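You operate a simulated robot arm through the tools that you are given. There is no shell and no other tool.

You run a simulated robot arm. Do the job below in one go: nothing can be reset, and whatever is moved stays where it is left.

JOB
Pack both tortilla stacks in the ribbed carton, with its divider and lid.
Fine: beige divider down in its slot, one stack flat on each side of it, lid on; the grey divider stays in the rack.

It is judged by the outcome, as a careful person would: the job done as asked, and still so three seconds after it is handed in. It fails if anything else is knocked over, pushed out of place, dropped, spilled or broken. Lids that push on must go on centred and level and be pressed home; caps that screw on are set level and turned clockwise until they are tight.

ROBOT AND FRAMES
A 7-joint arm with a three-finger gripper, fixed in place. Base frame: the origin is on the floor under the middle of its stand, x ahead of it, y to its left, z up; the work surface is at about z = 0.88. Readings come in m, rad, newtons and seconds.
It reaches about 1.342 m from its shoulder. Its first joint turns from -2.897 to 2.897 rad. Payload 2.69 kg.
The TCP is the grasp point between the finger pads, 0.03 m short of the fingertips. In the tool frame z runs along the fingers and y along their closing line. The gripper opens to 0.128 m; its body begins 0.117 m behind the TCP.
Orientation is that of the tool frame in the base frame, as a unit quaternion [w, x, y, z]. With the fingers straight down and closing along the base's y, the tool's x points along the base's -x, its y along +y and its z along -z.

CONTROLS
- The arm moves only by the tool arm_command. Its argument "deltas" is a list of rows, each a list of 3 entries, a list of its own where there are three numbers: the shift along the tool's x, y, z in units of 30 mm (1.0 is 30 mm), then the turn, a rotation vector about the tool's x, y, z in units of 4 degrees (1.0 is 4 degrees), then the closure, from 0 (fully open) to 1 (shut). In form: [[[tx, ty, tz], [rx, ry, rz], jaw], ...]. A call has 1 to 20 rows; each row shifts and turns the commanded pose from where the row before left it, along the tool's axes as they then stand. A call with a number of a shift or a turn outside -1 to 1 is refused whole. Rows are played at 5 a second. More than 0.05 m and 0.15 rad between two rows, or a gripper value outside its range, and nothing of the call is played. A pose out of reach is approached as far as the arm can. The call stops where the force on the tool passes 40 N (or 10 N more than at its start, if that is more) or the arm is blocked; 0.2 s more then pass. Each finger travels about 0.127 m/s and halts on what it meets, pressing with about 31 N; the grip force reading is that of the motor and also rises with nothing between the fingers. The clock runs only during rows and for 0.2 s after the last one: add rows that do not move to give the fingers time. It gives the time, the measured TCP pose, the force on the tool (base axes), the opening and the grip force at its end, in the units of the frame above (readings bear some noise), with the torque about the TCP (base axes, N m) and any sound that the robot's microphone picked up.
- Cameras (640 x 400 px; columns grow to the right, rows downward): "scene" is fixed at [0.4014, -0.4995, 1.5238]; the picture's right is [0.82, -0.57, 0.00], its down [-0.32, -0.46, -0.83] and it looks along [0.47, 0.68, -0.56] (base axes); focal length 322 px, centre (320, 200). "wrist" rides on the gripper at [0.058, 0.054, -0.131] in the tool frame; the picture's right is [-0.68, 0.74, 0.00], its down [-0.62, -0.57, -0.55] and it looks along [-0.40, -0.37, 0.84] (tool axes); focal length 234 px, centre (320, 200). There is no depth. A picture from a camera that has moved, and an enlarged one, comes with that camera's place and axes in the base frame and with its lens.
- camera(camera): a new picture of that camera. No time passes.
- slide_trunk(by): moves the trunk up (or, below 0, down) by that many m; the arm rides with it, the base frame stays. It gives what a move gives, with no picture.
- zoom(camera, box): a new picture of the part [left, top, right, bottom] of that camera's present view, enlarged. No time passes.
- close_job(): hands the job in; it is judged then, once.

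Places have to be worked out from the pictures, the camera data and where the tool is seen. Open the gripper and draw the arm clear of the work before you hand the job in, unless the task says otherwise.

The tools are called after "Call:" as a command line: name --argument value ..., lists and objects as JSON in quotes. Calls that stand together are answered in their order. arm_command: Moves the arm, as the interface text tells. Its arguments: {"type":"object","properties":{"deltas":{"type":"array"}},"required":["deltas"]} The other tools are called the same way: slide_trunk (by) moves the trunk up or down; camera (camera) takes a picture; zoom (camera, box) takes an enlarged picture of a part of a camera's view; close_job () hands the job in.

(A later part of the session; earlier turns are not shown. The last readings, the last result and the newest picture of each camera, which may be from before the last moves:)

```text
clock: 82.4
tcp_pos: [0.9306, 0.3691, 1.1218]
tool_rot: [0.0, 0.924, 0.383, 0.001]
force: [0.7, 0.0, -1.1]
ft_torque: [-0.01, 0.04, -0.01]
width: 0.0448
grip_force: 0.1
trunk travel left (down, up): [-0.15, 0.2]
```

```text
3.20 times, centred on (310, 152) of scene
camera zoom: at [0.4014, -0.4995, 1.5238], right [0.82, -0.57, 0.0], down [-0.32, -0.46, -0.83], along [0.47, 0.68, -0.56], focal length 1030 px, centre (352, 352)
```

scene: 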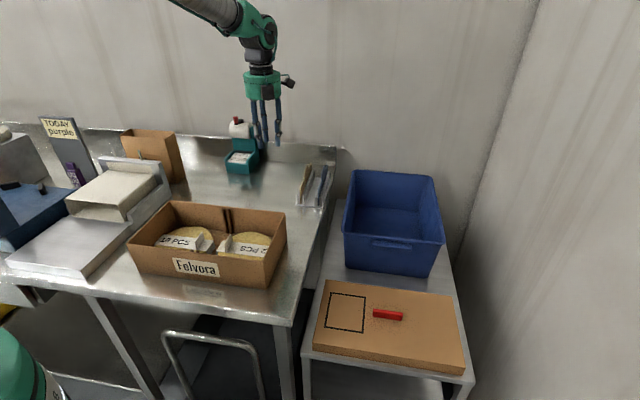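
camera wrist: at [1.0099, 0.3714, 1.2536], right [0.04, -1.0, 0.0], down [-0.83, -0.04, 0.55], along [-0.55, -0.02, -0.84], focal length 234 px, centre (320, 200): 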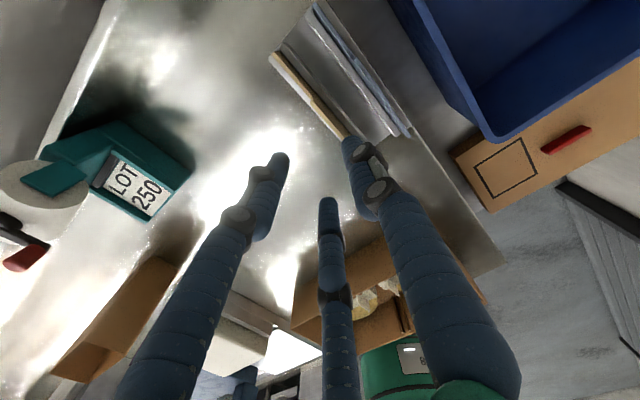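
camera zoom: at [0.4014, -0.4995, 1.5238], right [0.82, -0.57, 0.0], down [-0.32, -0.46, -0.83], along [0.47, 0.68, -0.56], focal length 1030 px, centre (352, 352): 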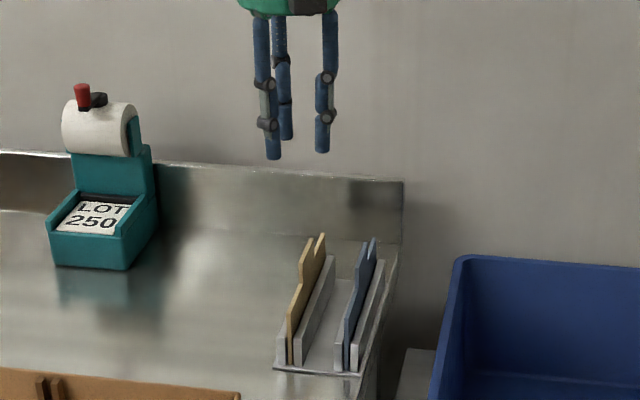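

I'll zoom in on the divider to line up with its tab.

Call:
zoom --camera "wrist" --box '[255, 0, 425, 160]'

Call:
zoom --camera "wrist" --box '[265, 40, 365, 150]'

```text
2.50 times, centred on (340, 80) of wrist
camera zoom: at [1.0099, 0.3714, 1.2536], right [0.04, -1.0, 0.0], down [-0.83, -0.04, 0.55], along [-0.55, -0.02, -0.84], focal length 585 px, centre (270, 500)
```

zoom: 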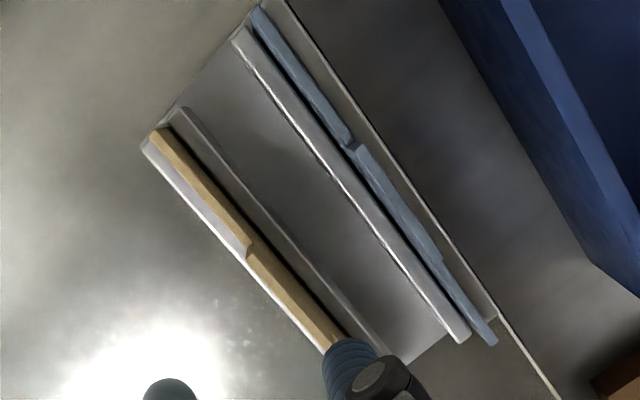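

```text
3.64 times, centred on (315, 95) of wrist
camera zoom: at [1.0099, 0.3714, 1.2536], right [0.04, -1.0, 0.0], down [-0.83, -0.04, 0.55], along [-0.55, -0.02, -0.84], focal length 852 px, centre (338, 582)
```

zoom: 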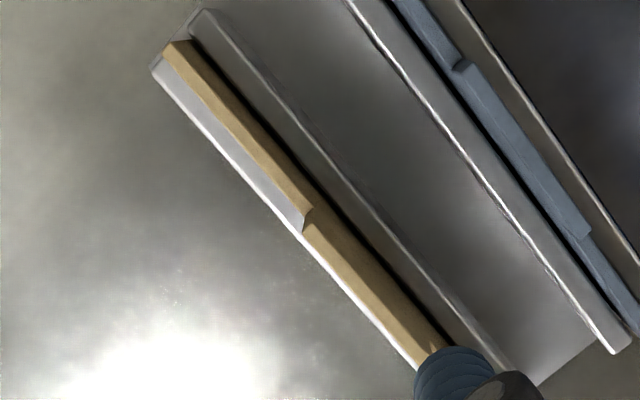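

The tab's centreline is at e1 ≈ 0.405–0.410 and its middle at e2 ≈ 0.917. I'll correct the offset and descend to just above the tab for a check.

Call:
arm_command --deltas '[[[-0.07, 0.2, 0.6], [0, 0, 0], 0.6], [[0, 0, 0.9], [0, 0, 0], 0.6], [[0, 0, 0.9], [0, 0, 0], 0.6], [[0, 0, 0.8], [0, 0, 0], 0.6], [[0, 0, 0], [0, 0, 0], 0.6]]'

Call:
camera --camera "wrist"

Call:
zoom --camera "wrist" --box '[230, 60, 410, 220]'

Call:
zoom --camera "scene" --box '[270, 110, 350, 215]'

```text
clock: 83.6
tcp_pos: [0.9326, 0.3622, 1.027]
tool_rot: [0.0, 0.924, 0.383, 0.0]
force: [0.4, 0.8, -1.0]
ft_torque: [-0.01, 0.01, -0.02]
width: 0.0515
grip_force: 0.0
trunk travel left (down, up): [-0.15, 0.2]
```

```text
taken
camera wrist: at [1.0112, 0.3655, 1.1584], right [0.04, -1.0, 0.0], down [-0.84, -0.04, 0.55], along [-0.55, -0.02, -0.84], focal length 234 px, centre (320, 200)
```

wrist: 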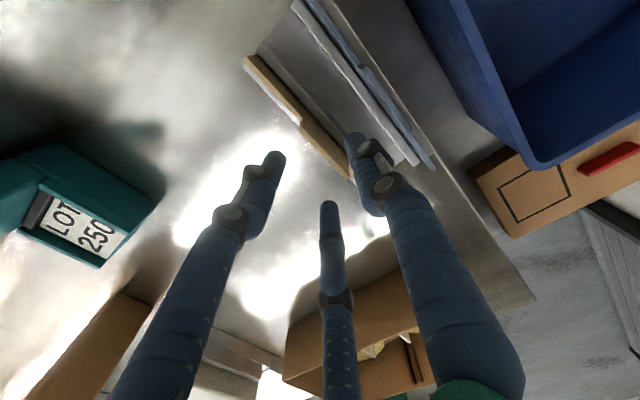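

```text
2.50 times, centred on (320, 140) of wrist
camera zoom: at [1.0112, 0.3655, 1.1584], right [0.04, -1.0, 0.0], down [-0.84, -0.04, 0.55], along [-0.55, -0.02, -0.84], focal length 585 px, centre (320, 350)
```

zoom: 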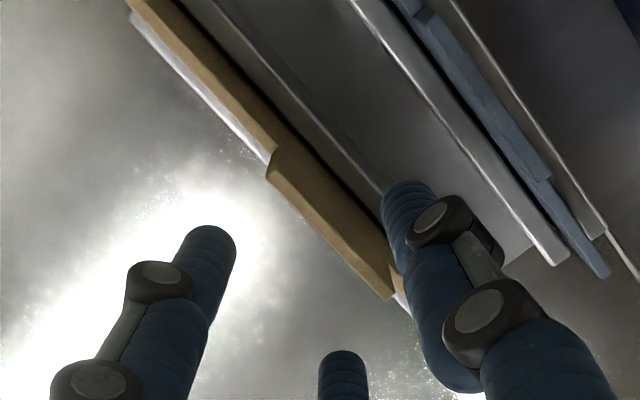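

```text
3.81 times, centred on (310, 162) of scene
camera zoom: at [0.4014, -0.4995, 1.5238], right [0.82, -0.57, 0.0], down [-0.32, -0.46, -0.83], along [0.47, 0.68, -0.56], focal length 1226 px, centre (358, 343)
```

zoom: 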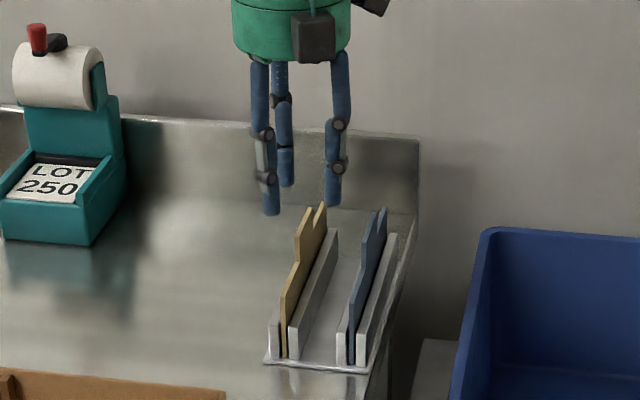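

The plate is about 4–7 mm toward the single finger, which is good. I'll nudge slightly and descend so the fingertips straddle the tab.

Call:
arm_command --deltas '[[[0, 0.06, 0.3], [0, 0, 0], 0.6], [[0, 0, 0.5], [0, 0, 0], 0.6], [[0, 0, 0.4], [0, 0, 0], 0.6], [[0, 0, 0.3], [0, 0, 0], 0.6], [[0, 0, 0], [0, 0, 0], 0.6]]'

Call:
zoom --camera "wrist" --box '[230, 60, 410, 220]'

Call:
zoom --camera "scene" --box '[280, 130, 345, 215]'

```text
clock: 84.8
tcp_pos: [0.9351, 0.3636, 0.9794]
tool_rot: [0.001, 0.924, 0.382, 0.0]
force: [0.9, 0.7, -0.5]
ft_torque: [-0.01, 0.0, -0.05]
width: 0.051
grip_force: 0.1
trunk travel left (down, up): [-0.15, 0.2]
```

```text
2.50 times, centred on (320, 140) of wrist
camera zoom: at [1.0137, 0.3655, 1.1117], right [0.04, -1.0, 0.0], down [-0.84, -0.04, 0.55], along [-0.55, -0.02, -0.84], focal length 585 px, centre (320, 350)
```

zoom: 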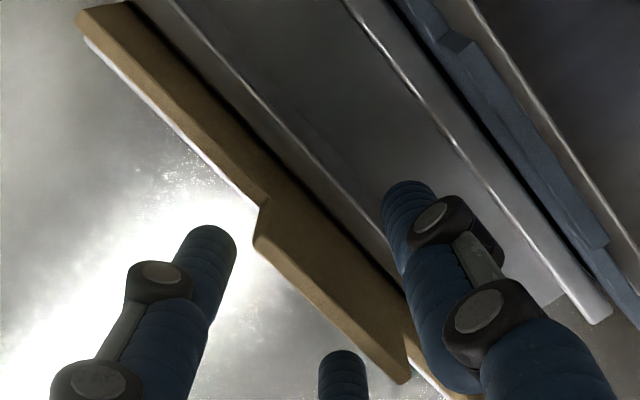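

```text
4.71 times, centred on (312, 172) of scene
camera zoom: at [0.4014, -0.4995, 1.5238], right [0.82, -0.57, 0.0], down [-0.32, -0.46, -0.83], along [0.47, 0.68, -0.56], focal length 1514 px, centre (355, 329)
```

zoom: 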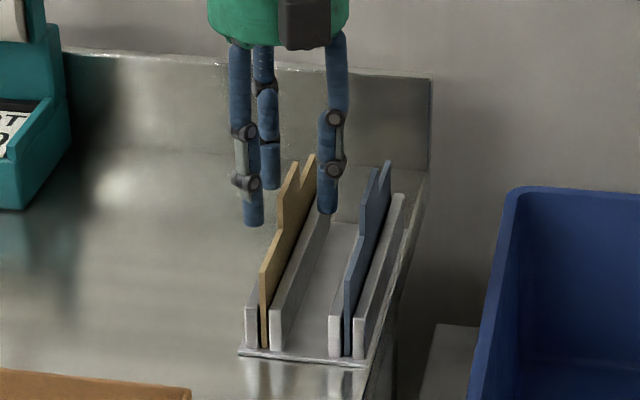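

Both views put the plate about 6–8 mm toward the single finger. I'll shift 3 mm that way so it sits where the fingers meet, then close.

Call:
arm_command --deltas '[[[0, 0.1, 0], [0, 0, 0], 0.6], [[0, 0, 0], [0, 0, 0], 0.75], [[0, 0, 0], [0, 0, 0], 0.85], [[0, 0, 0], [0, 0, 0], 0.92], [[0, 0, 0], [0, 0, 0], 1.0], [[0, 0, 0], [0, 0, 0], 1.0], [[0, 0, 0], [0, 0, 0], 1.0]]'

Call:
zoom --camera "wrist" --box '[230, 60, 410, 220]'

Call:
zoom --camera "scene" --box '[280, 130, 345, 215]'

```text
clock: 86.4
tcp_pos: [0.937, 0.3598, 0.9813]
tool_rot: [0.0, 0.924, 0.383, 0.0]
force: [-2.8, 1.9, -0.9]
ft_torque: [0.16, 0.15, 0.02]
width: 0.01
grip_force: 31.3
trunk travel left (down, up): [-0.15, 0.2]
```

```text
2.50 times, centred on (320, 140) of wrist
camera zoom: at [1.0156, 0.3636, 1.1119], right [0.04, -1.0, 0.0], down [-0.84, -0.04, 0.55], along [-0.55, -0.02, -0.84], focal length 585 px, centre (320, 350)
```

zoom: 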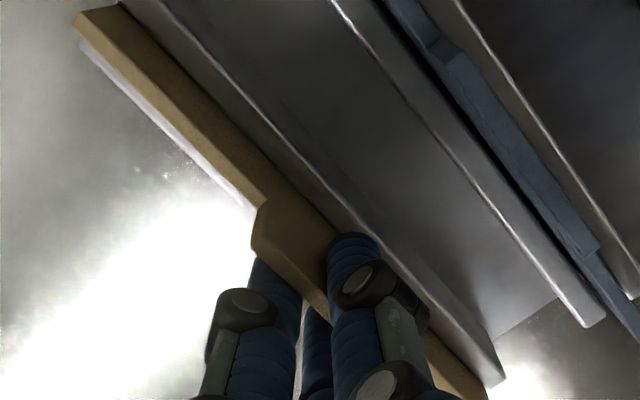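

```text
4.71 times, centred on (312, 172) of scene
camera zoom: at [0.4014, -0.4995, 1.5238], right [0.82, -0.57, 0.0], down [-0.32, -0.46, -0.83], along [0.47, 0.68, -0.56], focal length 1514 px, centre (355, 329)
```

zoom: 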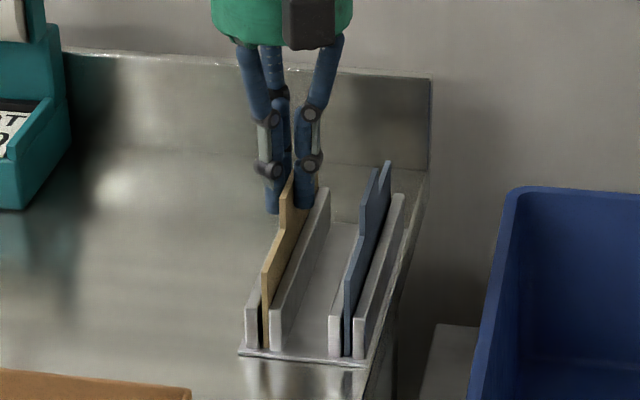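

The tab is gripped at 10 mm with only a light side load. I'll lift straight up out of the rack, watching the force.

Call:
arm_command --deltas '[[[0, 0, -0.3], [0, 0, 0], 1.0], [[0, 0, -0.4], [0, 0, 0], 1.0], [[0, 0, -0.4], [0, 0, 0], 1.0], [[0, 0, 0], [0, 0, 0], 1.0]]'

Call:
zoom --camera "scene" --box '[280, 120, 345, 215]'

```text
clock: 87.4
tcp_pos: [0.9363, 0.3601, 1.0134]
tool_rot: [0.0, 0.924, 0.383, 0.0]
force: [-1.1, 1.3, 0.0]
ft_torque: [0.13, 0.13, 0.04]
width: 0.0097
grip_force: 30.9
trunk travel left (down, up): [-0.15, 0.2]
```

```text
4.21 times, centred on (312, 168) of scene
camera zoom: at [0.4014, -0.4995, 1.5238], right [0.82, -0.57, 0.0], down [-0.32, -0.46, -0.83], along [0.47, 0.68, -0.56], focal length 1355 px, centre (352, 337)
```

zoom: 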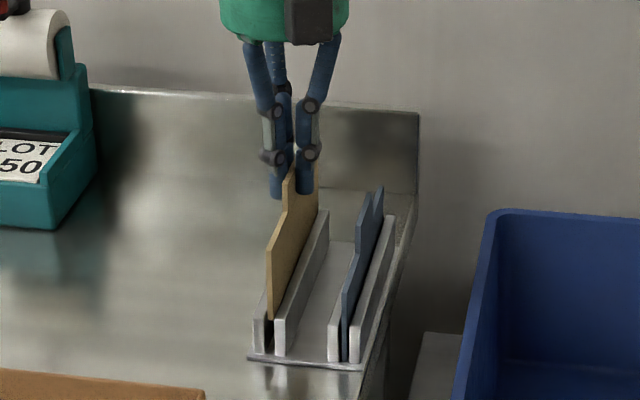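

The divider is sliding out cleanly. I'll keep lifting until it is well above the rack and above carton rim height.

Call:
arm_command --deltas '[[[0, 0, -0.6], [0, 0, 0], 1.0], [[0, 0, -0.8], [0, 0, 0], 1.0], [[0, 0, -0.8], [0, 0, 0], 1.0], [[0, 0, -0.9], [0, 0, 0], 1.0], [[0, 0, -0.9], [0, 0, 0], 1.0], [[0, 0, -0.6], [0, 0, 0], 1.0], [[0, 0, 0], [0, 0, 0], 1.0]]'

Call:
zoom --camera "scene" --box '[260, 80, 350, 215]'

Call:
zoom --camera "wrist" --box '[230, 60, 410, 240]'

```text
clock: 89.0
tcp_pos: [0.9351, 0.3574, 1.1516]
tool_rot: [-0.001, 0.924, 0.383, 0.0]
force: [-1.1, -0.1, -0.1]
ft_torque: [0.02, -0.01, 0.0]
width: 0.0095
grip_force: 30.5
trunk travel left (down, up): [-0.15, 0.2]
```

```text
2.96 times, centred on (305, 148) of scene
camera zoom: at [0.4014, -0.4995, 1.5238], right [0.82, -0.57, 0.0], down [-0.32, -0.46, -0.83], along [0.47, 0.68, -0.56], focal length 954 px, centre (364, 356)
```

zoom: 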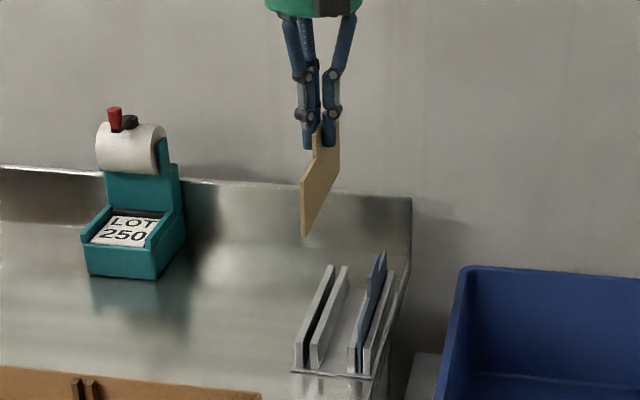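

```text
2.22 times, centred on (320, 150) of wrist
camera zoom: at [1.0136, 0.3608, 1.2816], right [0.04, -1.0, 0.0], down [-0.84, -0.04, 0.55], along [-0.55, -0.02, -0.84], focal length 520 px, centre (320, 311)
```

zoom: 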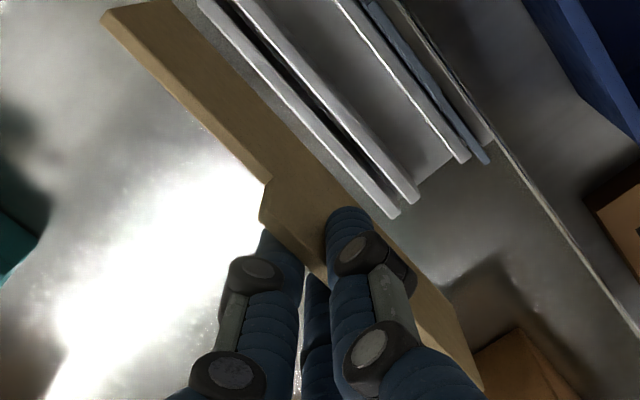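

The divider is out and the grey one is untouched in its slot. I'll carry the divider above the carton's centre line.

Call:
arm_command --deltas '[[[-0.5, -0.25, 0], [0, 0, 0], 1.0], [[-0.78, -0.381, 0], [0, 0, 0], 1.0], [[-0.8, -0.39, 0], [0, 0, 0], 1.0], [[-0.8, -0.39, 0], [0, 0, 0], 1.0], [[-0.8, -0.39, 0], [0, 0, 0], 1.0], [[-0.8, -0.39, 0], [0, 0, 0], 1.0], [[-0.8, -0.39, 0], [0, 0, 0], 1.0], [[-0.8, -0.39, 0], [0, 0, 0], 1.0], [[-0.8, -0.39, 0], [0, 0, 0], 1.0], [[-0.8, -0.39, 0], [0, 0, 0], 1.0], [[-0.8, -0.39, 0], [0, 0, 0], 1.0], [[-0.8, -0.39, 0], [0, 0, 0], 1.0], [[-0.8, -0.39, 0], [0, 0, 0], 1.0], [[-0.8, -0.39, 0], [0, 0, 0], 1.0], [[-0.8, -0.39, 0], [0, 0, 0], 1.0], [[-0.8, -0.4, 0], [0, 0, 0], 1.0], [[0, 0, 0.5], [0, 0, 0], 1.0], [[0, 0, 0.5], [0, 0, 0], 1.0], [[0, 0, 0], [0, 0, 0], 1.0]]'

Call:
camera --camera "wrist"

Call:
zoom --camera "scene" --box '[120, 120, 300, 290]'

```text
clock: 93.0
tcp_pos: [0.5426, 0.2228, 1.1209]
tool_rot: [0.0, 0.924, 0.383, 0.0]
force: [0.9, 0.6, 0.1]
ft_torque: [-0.03, 0.02, 0.0]
width: 0.0097
grip_force: 31.2
trunk travel left (down, up): [-0.15, 0.2]
```

```text
taken
camera wrist: at [0.6214, 0.2266, 1.2521], right [0.04, -1.0, 0.0], down [-0.84, -0.04, 0.55], along [-0.55, -0.02, -0.84], focal length 234 px, centre (320, 200)
```

wrist: 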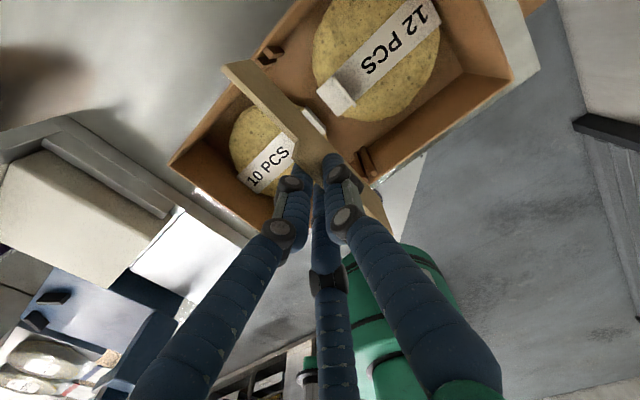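

```text
2.35 times, centred on (210, 205) of scene
camera zoom: at [0.4014, -0.4995, 1.5238], right [0.82, -0.57, 0.0], down [-0.32, -0.46, -0.83], along [0.47, 0.68, -0.56], focal length 757 px, centre (579, 188)
```

zoom: 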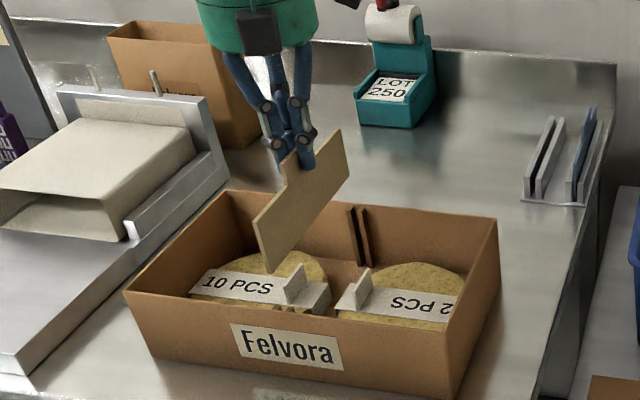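

I'll lower until the divider's bottom edge is about 1 cm above the rim, then zoom in for fine alignment with the ribs.

Call:
arm_command --deltas '[[[0, 0, 0.5], [0, 0, 0], 1.0], [[0, 0, 0.5], [0, 0, 0], 1.0], [[0, 0, 0], [0, 0, 0], 1.0]]'

Call:
zoom --camera "scene" --box '[170, 150, 250, 210]'

Call:
zoom --camera "scene" --box '[170, 190, 250, 250]'

Call:
zoom --camera "wrist" --box '[200, 20, 420, 210]'

```text
clock: 93.8
tcp_pos: [0.5415, 0.2237, 1.0897]
tool_rot: [0.0, 0.924, 0.383, 0.0]
force: [-0.7, 0.3, 0.1]
ft_torque: [-0.01, 0.02, -0.02]
width: 0.0096
grip_force: 32.0
trunk travel left (down, up): [-0.15, 0.2]
```

```text
6.67 times, centred on (210, 180) of scene
camera zoom: at [0.4014, -0.4995, 1.5238], right [0.82, -0.57, 0.0], down [-0.32, -0.46, -0.83], along [0.47, 0.68, -0.56], focal length 2146 px, centre (1053, 333)
```

zoom: 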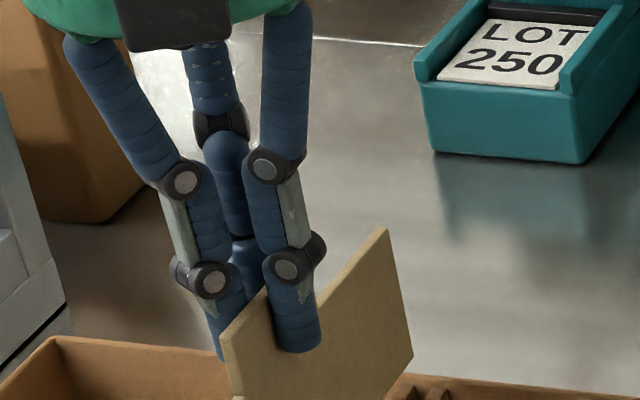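

```text
6.67 times, centred on (210, 220) of scene
camera zoom: at [0.4014, -0.4995, 1.5238], right [0.82, -0.57, 0.0], down [-0.32, -0.46, -0.83], along [0.47, 0.68, -0.56], focal length 2146 px, centre (1053, 67)
```

zoom: 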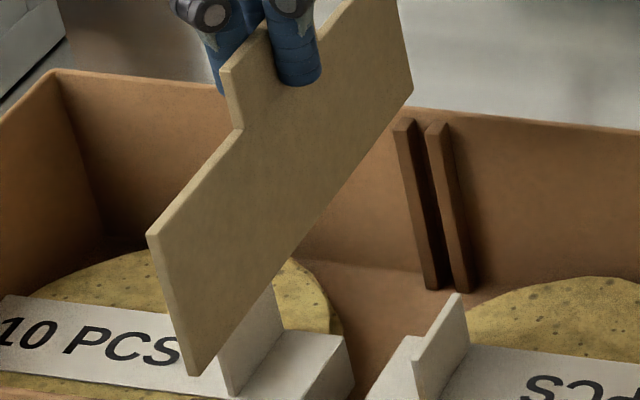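

```text
2.11 times, centred on (310, 115) of wrist
camera zoom: at [0.6202, 0.2263, 1.2218], right [0.04, -1.0, 0.0], down [-0.84, -0.04, 0.55], along [-0.55, -0.02, -0.84], focal length 493 px, centre (341, 379)
```

zoom: 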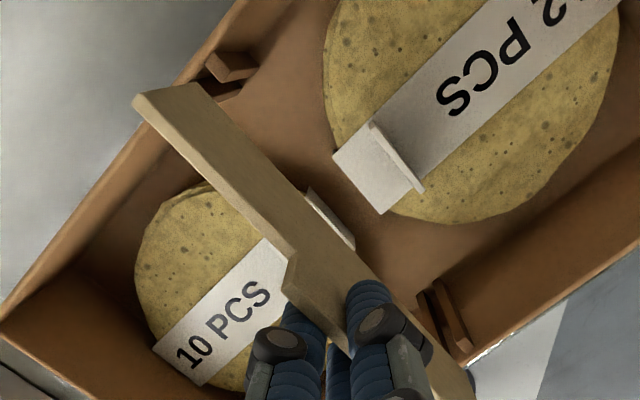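

In the scene view the divider's back end is within about 1 mm of the back slot. I'll check the front ribs too.

Call:
zoom --camera "scene" --box '[180, 225, 220, 255]'

Call:
zoom --camera "scene" --box '[205, 190, 245, 220]'

Call:
zoom --camera "wrist" --box '[235, 30, 315, 90]'

Call:
zoom --camera "wrist" --box '[350, 130, 430, 210]'

```text
13.33 times, centred on (200, 240) of scene
camera zoom: at [0.4014, -0.4995, 1.5238], right [0.82, -0.57, 0.0], down [-0.32, -0.46, -0.83], along [0.47, 0.68, -0.56], focal length 4291 px, centre (1920, -333)
```

zoom: 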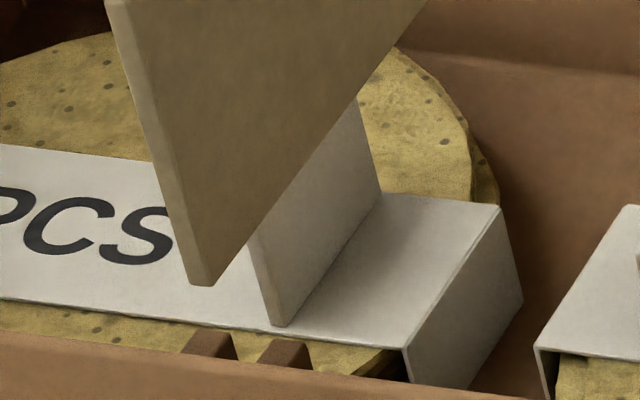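

```text
13.33 times, centred on (225, 205) of scene
camera zoom: at [0.4014, -0.4995, 1.5238], right [0.82, -0.57, 0.0], down [-0.32, -0.46, -0.83], along [0.47, 0.68, -0.56], focal length 4291 px, centre (1587, 133)
```

zoom: 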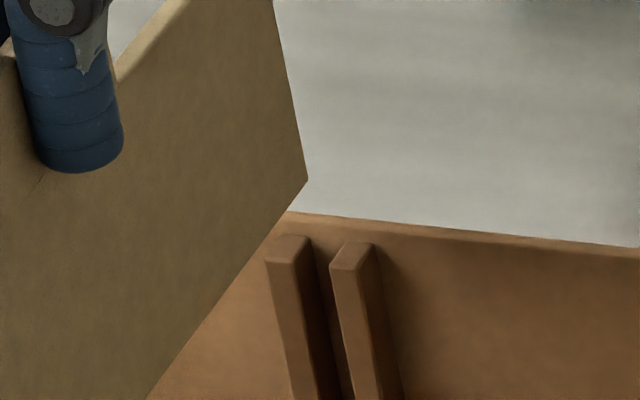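

```text
6.67 times, centred on (275, 60) of wrist
camera zoom: at [0.6202, 0.2263, 1.2218], right [0.04, -1.0, 0.0], down [-0.84, -0.04, 0.55], along [-0.55, -0.02, -0.84], focal length 1561 px, centre (620, 1133)
```

zoom: 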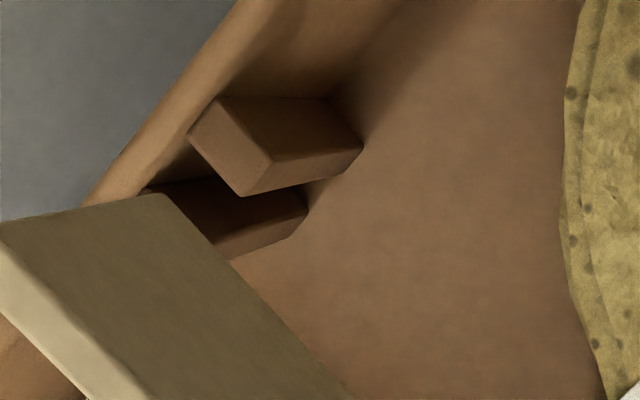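

```text
5.00 times, centred on (390, 170) of wrist
camera zoom: at [0.6202, 0.2263, 1.2218], right [0.04, -1.0, 0.0], down [-0.84, -0.04, 0.55], along [-0.55, -0.02, -0.84], focal length 1171 px, centre (-30, 350)
```

zoom: 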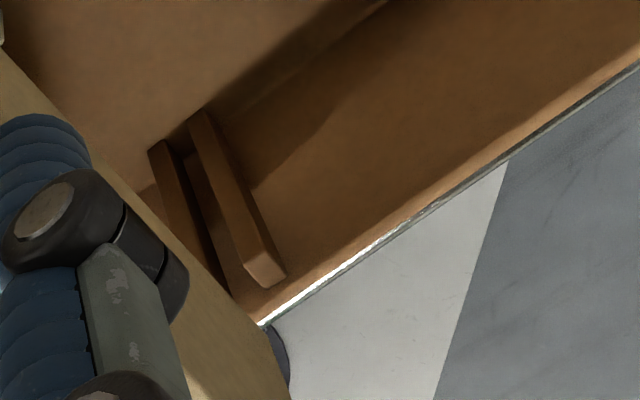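

The wrist view shows the back bottom corner about 2 mm short of the slot centre. I'll take a closer look at the front ribs from the wrist camera.

Call:
zoom --camera "wrist" --box '[370, 145, 420, 195]'

Call:
zoom --camera "wrist" --box '[290, 80, 350, 140]'

```text
8.00 times, centred on (395, 170) of wrist
camera zoom: at [0.6202, 0.2263, 1.2218], right [0.04, -1.0, 0.0], down [-0.84, -0.04, 0.55], along [-0.55, -0.02, -0.84], focal length 1873 px, centre (-280, 440)
```

zoom: 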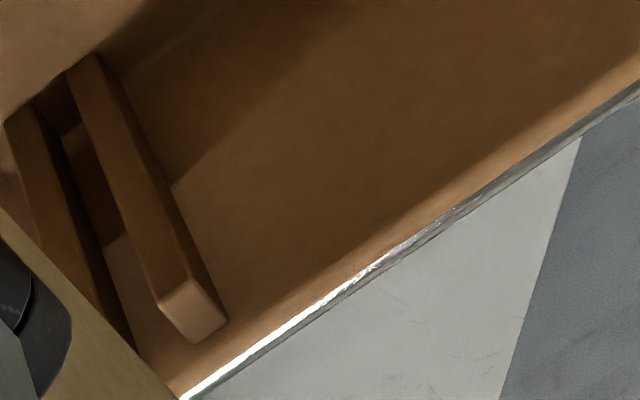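

```text
6.67 times, centred on (320, 110) of wrist
camera zoom: at [0.6202, 0.2263, 1.2218], right [0.04, -1.0, 0.0], down [-0.84, -0.04, 0.55], along [-0.55, -0.02, -0.84], focal length 1561 px, centre (320, 800)
```

zoom: 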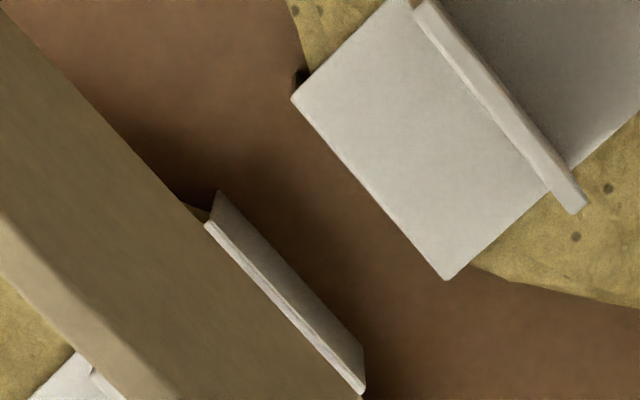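

The slot centre is at e1 0.2301 and the divider's bottom edge at 0.2282, with yaw aligned and both ends centred. I'll shift 2 mm and lower carefully to just past the rib tops.

Call:
arm_command --deltas '[[[0, 0.063, 0], [0, 0, 0], 1.0], [[0, 0, 0.2], [0, 0, 0], 1.0], [[0, 0, 0.2], [0, 0, 0], 1.0], [[0, 0, 0], [0, 0, 0], 1.0]]'

Call:
zoom --camera "wrist" --box '[235, 20, 315, 80]'

Call:
zoom --camera "wrist" --box '[360, 140, 430, 200]'

Call:
zoom --camera "scene" --box '[180, 190, 250, 250]'

```text
clock: 94.8
tcp_pos: [0.5433, 0.2228, 1.0794]
tool_rot: [0.0, 0.924, 0.383, 0.0]
force: [-0.4, 0.4, 0.0]
ft_torque: [-0.03, 0.02, -0.02]
width: 0.0094
grip_force: 31.0
trunk travel left (down, up): [-0.15, 0.2]
```

```text
6.67 times, centred on (275, 50) of wrist
camera zoom: at [0.6217, 0.2258, 1.2099], right [0.04, -1.0, 0.0], down [-0.84, -0.04, 0.55], along [-0.55, -0.02, -0.84], focal length 1561 px, centre (620, 1200)
```

zoom: 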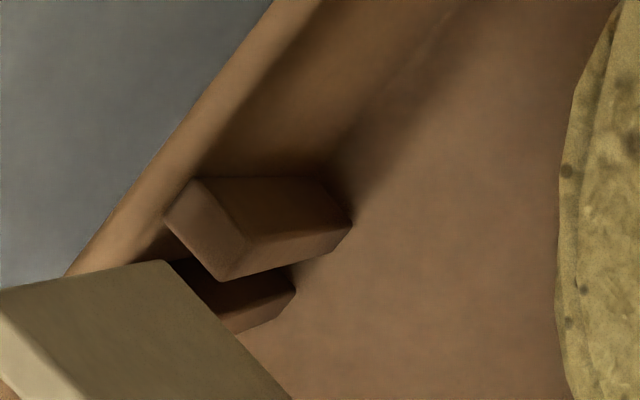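

```text
6.67 times, centred on (395, 170) of wrist
camera zoom: at [0.6217, 0.2258, 1.2099], right [0.04, -1.0, 0.0], down [-0.84, -0.04, 0.55], along [-0.55, -0.02, -0.84], focal length 1561 px, centre (-180, 400)
```

zoom: 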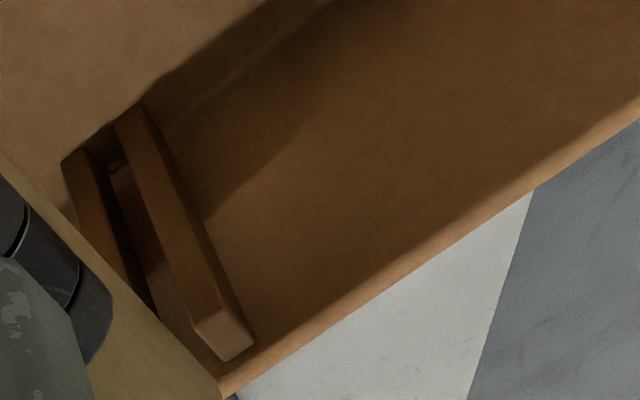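

```text
6.67 times, centred on (215, 220) of scene
camera zoom: at [0.4014, -0.4995, 1.5238], right [0.82, -0.57, 0.0], down [-0.32, -0.46, -0.83], along [0.47, 0.68, -0.56], focal length 2146 px, centre (1020, 67)
```

zoom: 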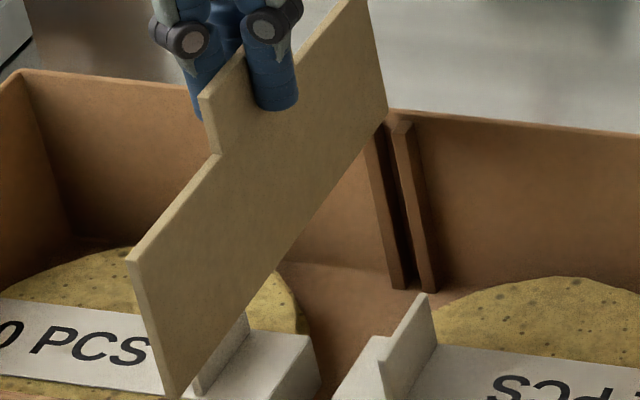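

Alignment now shows about 2.5 mm gap to the rib face on each side. I'll lower past the rib tops in small steps while watching the force.

Call:
arm_command --deltas '[[[0, 0, 0.15], [0, 0, 0], 1.0], [[0, 0, 0.15], [0, 0, 0], 1.0], [[0, 0, 0.15], [0, 0, 0], 1.0], [[0, 0, 0.15], [0, 0, 0], 1.0], [[0, 0, 0], [0, 0, 0], 1.0]]'

Call:
zoom --camera "wrist" --box '[235, 0, 315, 60]'

Call:
zoom --camera "wrist" --box '[360, 140, 430, 200]'

Call:
zoom --camera "scene" --box '[180, 190, 250, 250]'

```text
clock: 96.0
tcp_pos: [0.5428, 0.2224, 1.0608]
tool_rot: [-0.001, 0.924, 0.383, 0.0]
force: [-0.6, 0.2, -0.2]
ft_torque: [0.02, 0.01, 0.03]
width: 0.0096
grip_force: 30.6
trunk travel left (down, up): [-0.15, 0.2]
```

```text
6.67 times, centred on (275, 30) of wrist
camera zoom: at [0.6218, 0.2262, 1.1915], right [0.04, -1.0, 0.0], down [-0.84, -0.04, 0.55], along [-0.55, -0.02, -0.84], focal length 1561 px, centre (620, 1333)
```

zoom: 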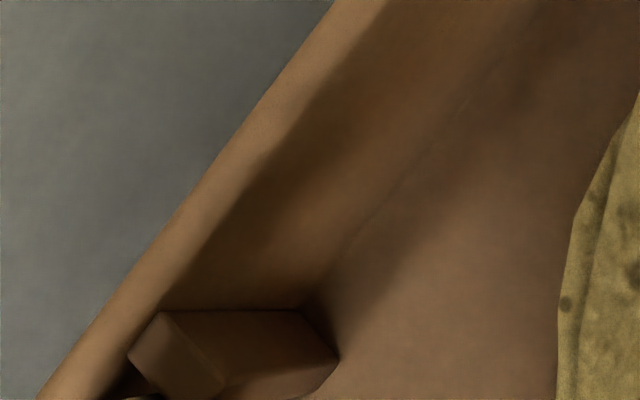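

```text
6.67 times, centred on (395, 170) of wrist
camera zoom: at [0.6218, 0.2262, 1.1915], right [0.04, -1.0, 0.0], down [-0.84, -0.04, 0.55], along [-0.55, -0.02, -0.84], focal length 1561 px, centre (-180, 400)
```

zoom: 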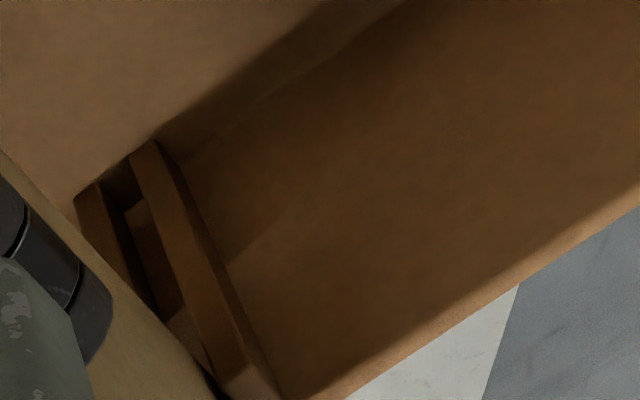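

```text
6.67 times, centred on (215, 220) of scene
camera zoom: at [0.4014, -0.4995, 1.5238], right [0.82, -0.57, 0.0], down [-0.32, -0.46, -0.83], along [0.47, 0.68, -0.56], focal length 2146 px, centre (1020, 67)
```

zoom: 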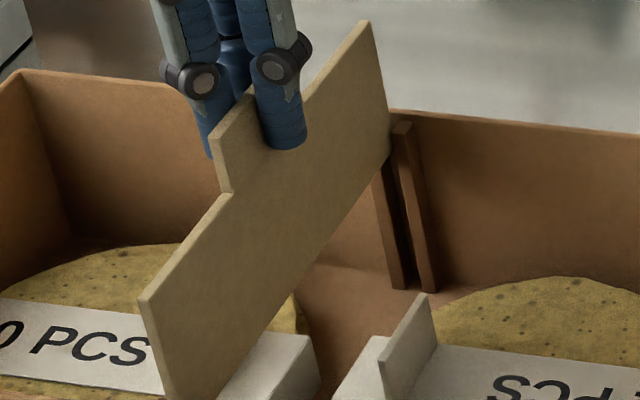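

No contact force and the lower edge is below the rib tops, so it has entered the slots. I'll continue down in small steps.

Call:
arm_command --deltas '[[[0, 0, 0.2], [0, 0, 0], 1.0], [[0, 0, 0.2], [0, 0, 0], 1.0], [[0, 0, 0.25], [0, 0, 0], 1.0], [[0, 0, 0.25], [0, 0, 0], 1.0], [[0, 0, 0.25], [0, 0, 0], 1.0], [[0, 0, 0.25], [0, 0, 0], 1.0], [[0, 0, 0.25], [0, 0, 0], 1.0], [[0, 0, 0], [0, 0, 0], 1.0]]'

Call:
zoom --camera "scene" --box '[170, 180, 260, 255]'

Call:
zoom --camera "wrist" --box '[200, 20, 440, 210]'

```text
clock: 97.8
tcp_pos: [0.5441, 0.2224, 1.0119]
tool_rot: [0.0, 0.924, 0.382, 0.0]
force: [-0.7, 0.5, -0.3]
ft_torque: [0.02, 0.01, 0.0]
width: 0.0094
grip_force: 31.2
trunk travel left (down, up): [-0.15, 0.2]
```

```text
5.33 times, centred on (215, 218) of scene
camera zoom: at [0.4014, -0.4995, 1.5238], right [0.82, -0.57, 0.0], down [-0.32, -0.46, -0.83], along [0.47, 0.68, -0.56], focal length 1716 px, centre (880, 107)
```

zoom: 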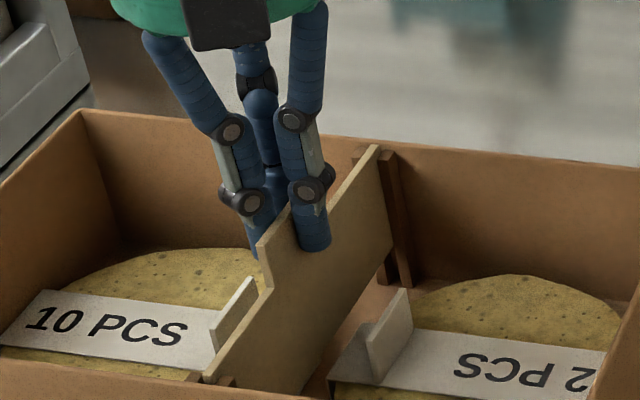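

```text
2.11 times, centred on (320, 115) of wrist
camera zoom: at [0.6233, 0.2252, 1.143], right [0.04, -1.0, 0.0], down [-0.84, -0.04, 0.55], along [-0.55, -0.02, -0.84], focal length 493 px, centre (320, 379)
```

zoom: 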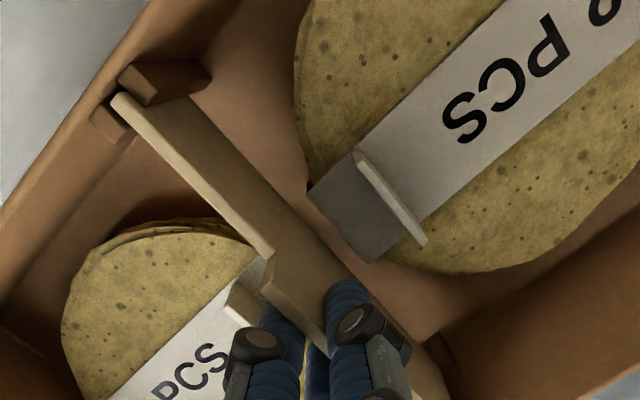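

The divider is in both slots with no resistance. I'll lower the remaining 3 cm, slowing near the floor.

Call:
arm_command --deltas '[[[0, 0, 0.25], [0, 0, 0], 1.0], [[0, 0, 0.25], [0, 0, 0], 1.0], [[0, 0, 0.2], [0, 0, 0], 1.0], [[0, 0, 0.1], [0, 0, 0], 1.0], [[0, 0, 0], [0, 0, 0], 1.0]]'

Call:
arm_command --deltas '[[[0, 0, 0.05], [0, 0, 0], 1.0], [[0, 0, 0.05], [0, 0, 0], 1.0], [[0, 0, 0], [0, 0, 0], 1.0]]'

```text
clock: 99.0
tcp_pos: [0.5432, 0.2223, 0.9871]
tool_rot: [0.0, 0.924, 0.383, 0.0]
force: [0.2, -0.2, -1.1]
ft_torque: [-0.02, -0.01, 0.01]
width: 0.0096
grip_force: 31.3
trunk travel left (down, up): [-0.15, 0.2]
```

```text
clock: 99.8
tcp_pos: [0.5426, 0.224, 0.9844]
tool_rot: [0.0, 0.924, 0.383, -0.001]
force: [1.6, -0.2, -0.1]
ft_torque: [-0.01, 0.0, 0.02]
width: 0.0098
grip_force: 30.7
trunk travel left (down, up): [-0.15, 0.2]
```

Still no floor contact at z 0.984, so I'll go on in 1–1.5 mm steps.

Call:
arm_command --deltas '[[[0, 0, 0.05], [0, 0, 0], 1.0], [[0, 0, 0.03], [0, 0, 0], 1.0], [[0, 0, 0], [0, 0, 0], 1.0]]'

```text
clock: 100.6
tcp_pos: [0.5444, 0.2215, 0.9835]
tool_rot: [0.0, 0.924, 0.383, 0.0]
force: [0.0, -1.1, -0.2]
ft_torque: [-0.02, 0.0, 0.0]
width: 0.0096
grip_force: 30.7
trunk travel left (down, up): [-0.15, 0.2]
```

Call:
arm_command --deltas '[[[0, 0, 0.05], [0, 0, 0], 1.0], [[0, 0, 0.03], [0, 0, 0], 1.0], [[0, 0, 0], [0, 0, 0], 1.0]]'

Call:
zoom --camera "scene" --box '[170, 180, 260, 255]'

```text
clock: 101.4
tcp_pos: [0.544, 0.2225, 0.9814]
tool_rot: [-0.001, 0.924, 0.383, 0.001]
force: [-0.5, 2.4, 11.9]
ft_torque: [-0.1, 0.24, -0.08]
width: 0.0093
grip_force: 31.1
trunk travel left (down, up): [-0.15, 0.2]
```

```text
5.33 times, centred on (215, 218) of scene
camera zoom: at [0.4014, -0.4995, 1.5238], right [0.82, -0.57, 0.0], down [-0.32, -0.46, -0.83], along [0.47, 0.68, -0.56], focal length 1716 px, centre (880, 107)
```

zoom: 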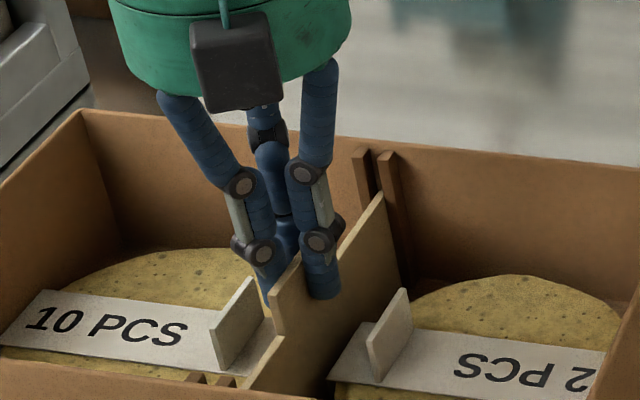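

Contact: the divider is bottomed on the carton floor. I'll ease off, open just enough to release, and rise straight up.

Call:
arm_command --deltas '[[[0, 0, -0.05], [0, 0, 0], 1.0], [[0, 0, 0], [0, 0, 0], 0.9], [[0, 0, 0], [0, 0, 0], 0.8], [[0, 0, 0], [0, 0, 0], 0.75], [[0, 0, 0], [0, 0, 0], 0.75], [[0, 0, -0.3], [0, 0, 0], 0.75], [[0, 0, -0.6], [0, 0, 0], 0.75], [[0, 0, -0.8], [0, 0, 0], 0.75], [[0, 0, -1], [0, 0, 0], 0.7], [[0, 0, -1], [0, 0, 0], 0.6], [[0, 0, -1], [0, 0, 0], 0.5], [[0, 0, -1], [0, 0, 0], 0.5]]'

Call:
camera --camera "wrist"

Call:
zoom --camera "scene" --box '[120, 170, 300, 290]'

```text
clock: 104.0
tcp_pos: [0.5413, 0.2243, 1.1529]
tool_rot: [0.0, 0.924, 0.383, 0.0]
force: [0.7, 0.5, -0.2]
ft_torque: [-0.02, 0.01, -0.01]
width: 0.0639
grip_force: 0.1
trunk travel left (down, up): [-0.15, 0.2]
```

```text
taken
camera wrist: at [0.6208, 0.228, 1.2839], right [0.04, -1.0, 0.0], down [-0.84, -0.04, 0.55], along [-0.55, -0.02, -0.84], focal length 234 px, centre (320, 200)
```

wrist: 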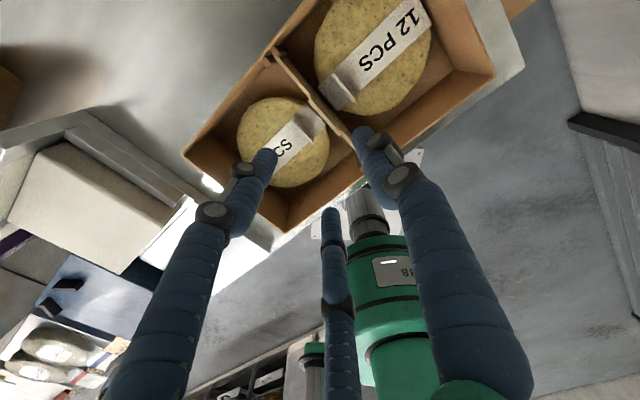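

```text
3.33 times, centred on (210, 230) of scene
camera zoom: at [0.4014, -0.4995, 1.5238], right [0.82, -0.57, 0.0], down [-0.32, -0.46, -0.83], along [0.47, 0.68, -0.56], focal length 1073 px, centre (687, 100)
```

zoom: 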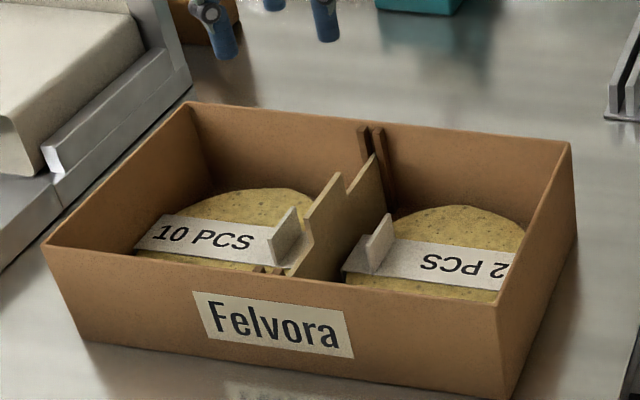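

The divider stands in its slot. I'll zoom in to confirm it is fully down and both stacks are flat.

Call:
zoom --camera "scene" --box '[180, 195, 250, 255]'

Call:
zoom --camera "wrist" --box '[230, 20, 400, 190]'

```text
6.67 times, centred on (215, 225) of scene
camera zoom: at [0.4014, -0.4995, 1.5238], right [0.82, -0.57, 0.0], down [-0.32, -0.46, -0.83], along [0.47, 0.68, -0.56], focal length 2146 px, centre (1020, 33)
```

zoom: 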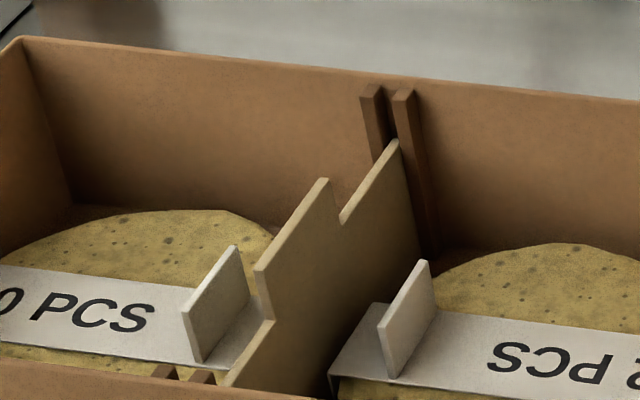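

```text
2.35 times, centred on (315, 105) of wrist
camera zoom: at [0.6208, 0.228, 1.2839], right [0.04, -1.0, 0.0], down [-0.84, -0.04, 0.55], along [-0.55, -0.02, -0.84], focal length 551 px, centre (332, 424)
```

zoom: 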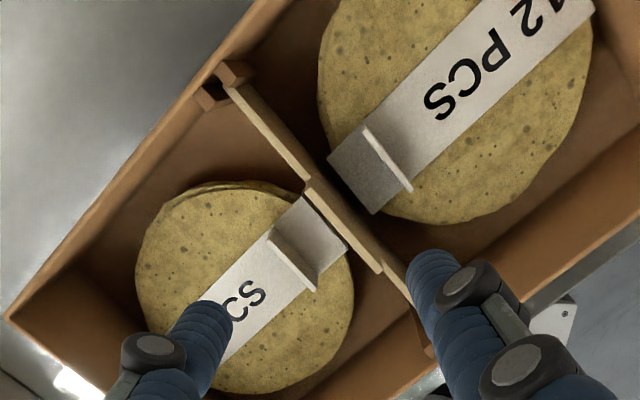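

Everything inside is in order. Next is the lid: I'll rotate so the fingers close across its red handle, and move to a viewing position over the side table.

Call:
arm_command --deltas '[[[0, 0, 0], [0, 0, -1], 0.5], [[0, 0, 0], [0, 0, -1], 0.5], [[0, 0, 0], [0, 0, -1], 0.5], [[0, 0, 0], [0, 0, -1], 0.5], [[0, 0, 0], [0, 0, -1], 0.5], [[0, 0, 0], [0, 0, -1], 0.5], [[0, 0, 0], [0, 0, -1], 0.5], [[0, 0, 0], [0, 0, -1], 0.5], [[0, 0, 0], [0, 0, -1], 0.5], [[0, 0, 0], [0, 0, -1], 0.5], [[0, 0, 0], [0, 0, -1], 0.5], [[0, 0, 0], [0, 0, -1], 0.5], [[0, 0, 0], [0, 0, -1], 0.5], [[0, 0, 0], [0, 0, -1], 0.5], [[0, 0, 0], [0, 0, -1], 0.5], [[0, 0, 0], [0, 0, -1], 0.5], [[0, 0, 0], [0, 0, -1], 0.5], [[0, 0, 0], [0, 0, -1], 0.5], [[0, 0, 0], [0, 0, -1], 0.5], [[0, 0, 0], [0, 0, -1], 0.5]]'

Call:
arm_command --deltas '[[[0, 0, 0], [0, 0, -1], 0.4], [[0, 0, 0], [0, 0, -1], 0.4], [[0, 0, 0], [0, 0, -0.5], 0.4], [[-0.912, 0.281, 0], [0, 0, 0], 0.4], [[-0.912, 0.281, 0], [0, 0, 0], 0.4], [[-0.912, 0.281, 0], [0, 0, 0], 0.4], [[-0.912, 0.281, 0], [0, 0, 0], 0.4], [[-0.912, 0.281, 0], [0, 0, 0], 0.4], [[-0.912, 0.281, 0], [0, 0, 0], 0.4], [[-0.912, 0.281, 0], [0, 0, 0], 0.4], [[-0.912, 0.281, 0], [0, 0, 0], 0.4], [[-0.912, 0.281, 0], [0, 0, 0], 0.4], [[-0.912, 0.281, 0], [0, 0, 0], 0.4], [[-0.912, 0.281, 0], [0, 0, 0], 0.4], [[-0.912, 0.281, 0], [0, 0, 0], 0.4], [[-0.912, 0.281, 0], [0, 0, 0], 0.4], [[0, 0, 0], [0, 0, 0], 0.4]]'

Call:
camera --camera "wrist"

Call:
camera --camera "scene"

```text
clock: 108.2
tcp_pos: [0.5435, 0.2217, 1.1522]
tool_rot: [0.0, 0.461, 0.888, 0.0]
force: [-0.5, 0.0, 0.1]
ft_torque: [-0.01, 0.02, -0.02]
width: 0.064
grip_force: 0.1
trunk travel left (down, up): [-0.15, 0.2]
```

```text
clock: 111.8
tcp_pos: [0.8762, 0.0473, 1.1541]
tool_rot: [0.0, 0.383, 0.924, -0.001]
force: [-0.1, -0.3, -0.2]
ft_torque: [0.04, 0.03, 0.0]
width: 0.0767
grip_force: 0.1
trunk travel left (down, up): [-0.15, 0.2]
```

```text
taken
camera wrist: at [0.872, 0.127, 1.2847], right [1.0, 0.04, 0.0], down [0.04, -0.84, 0.55], along [0.02, -0.55, -0.84], focal length 234 px, centre (320, 200)
```

wrist: 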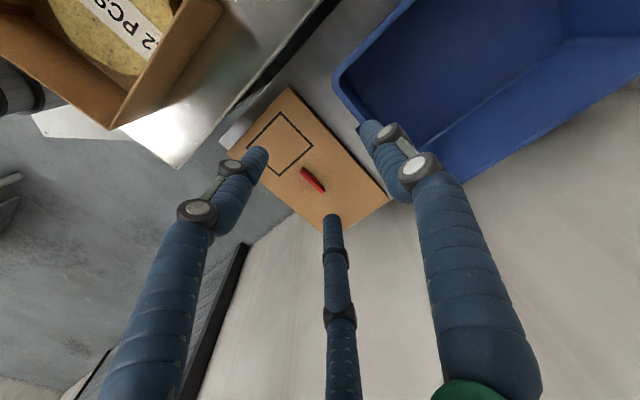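

```text
taken
```

scene: 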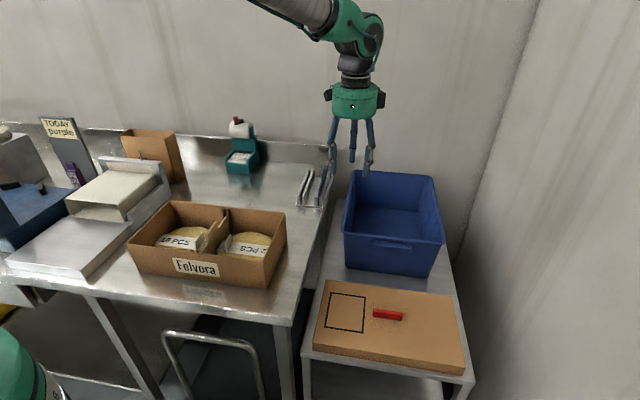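

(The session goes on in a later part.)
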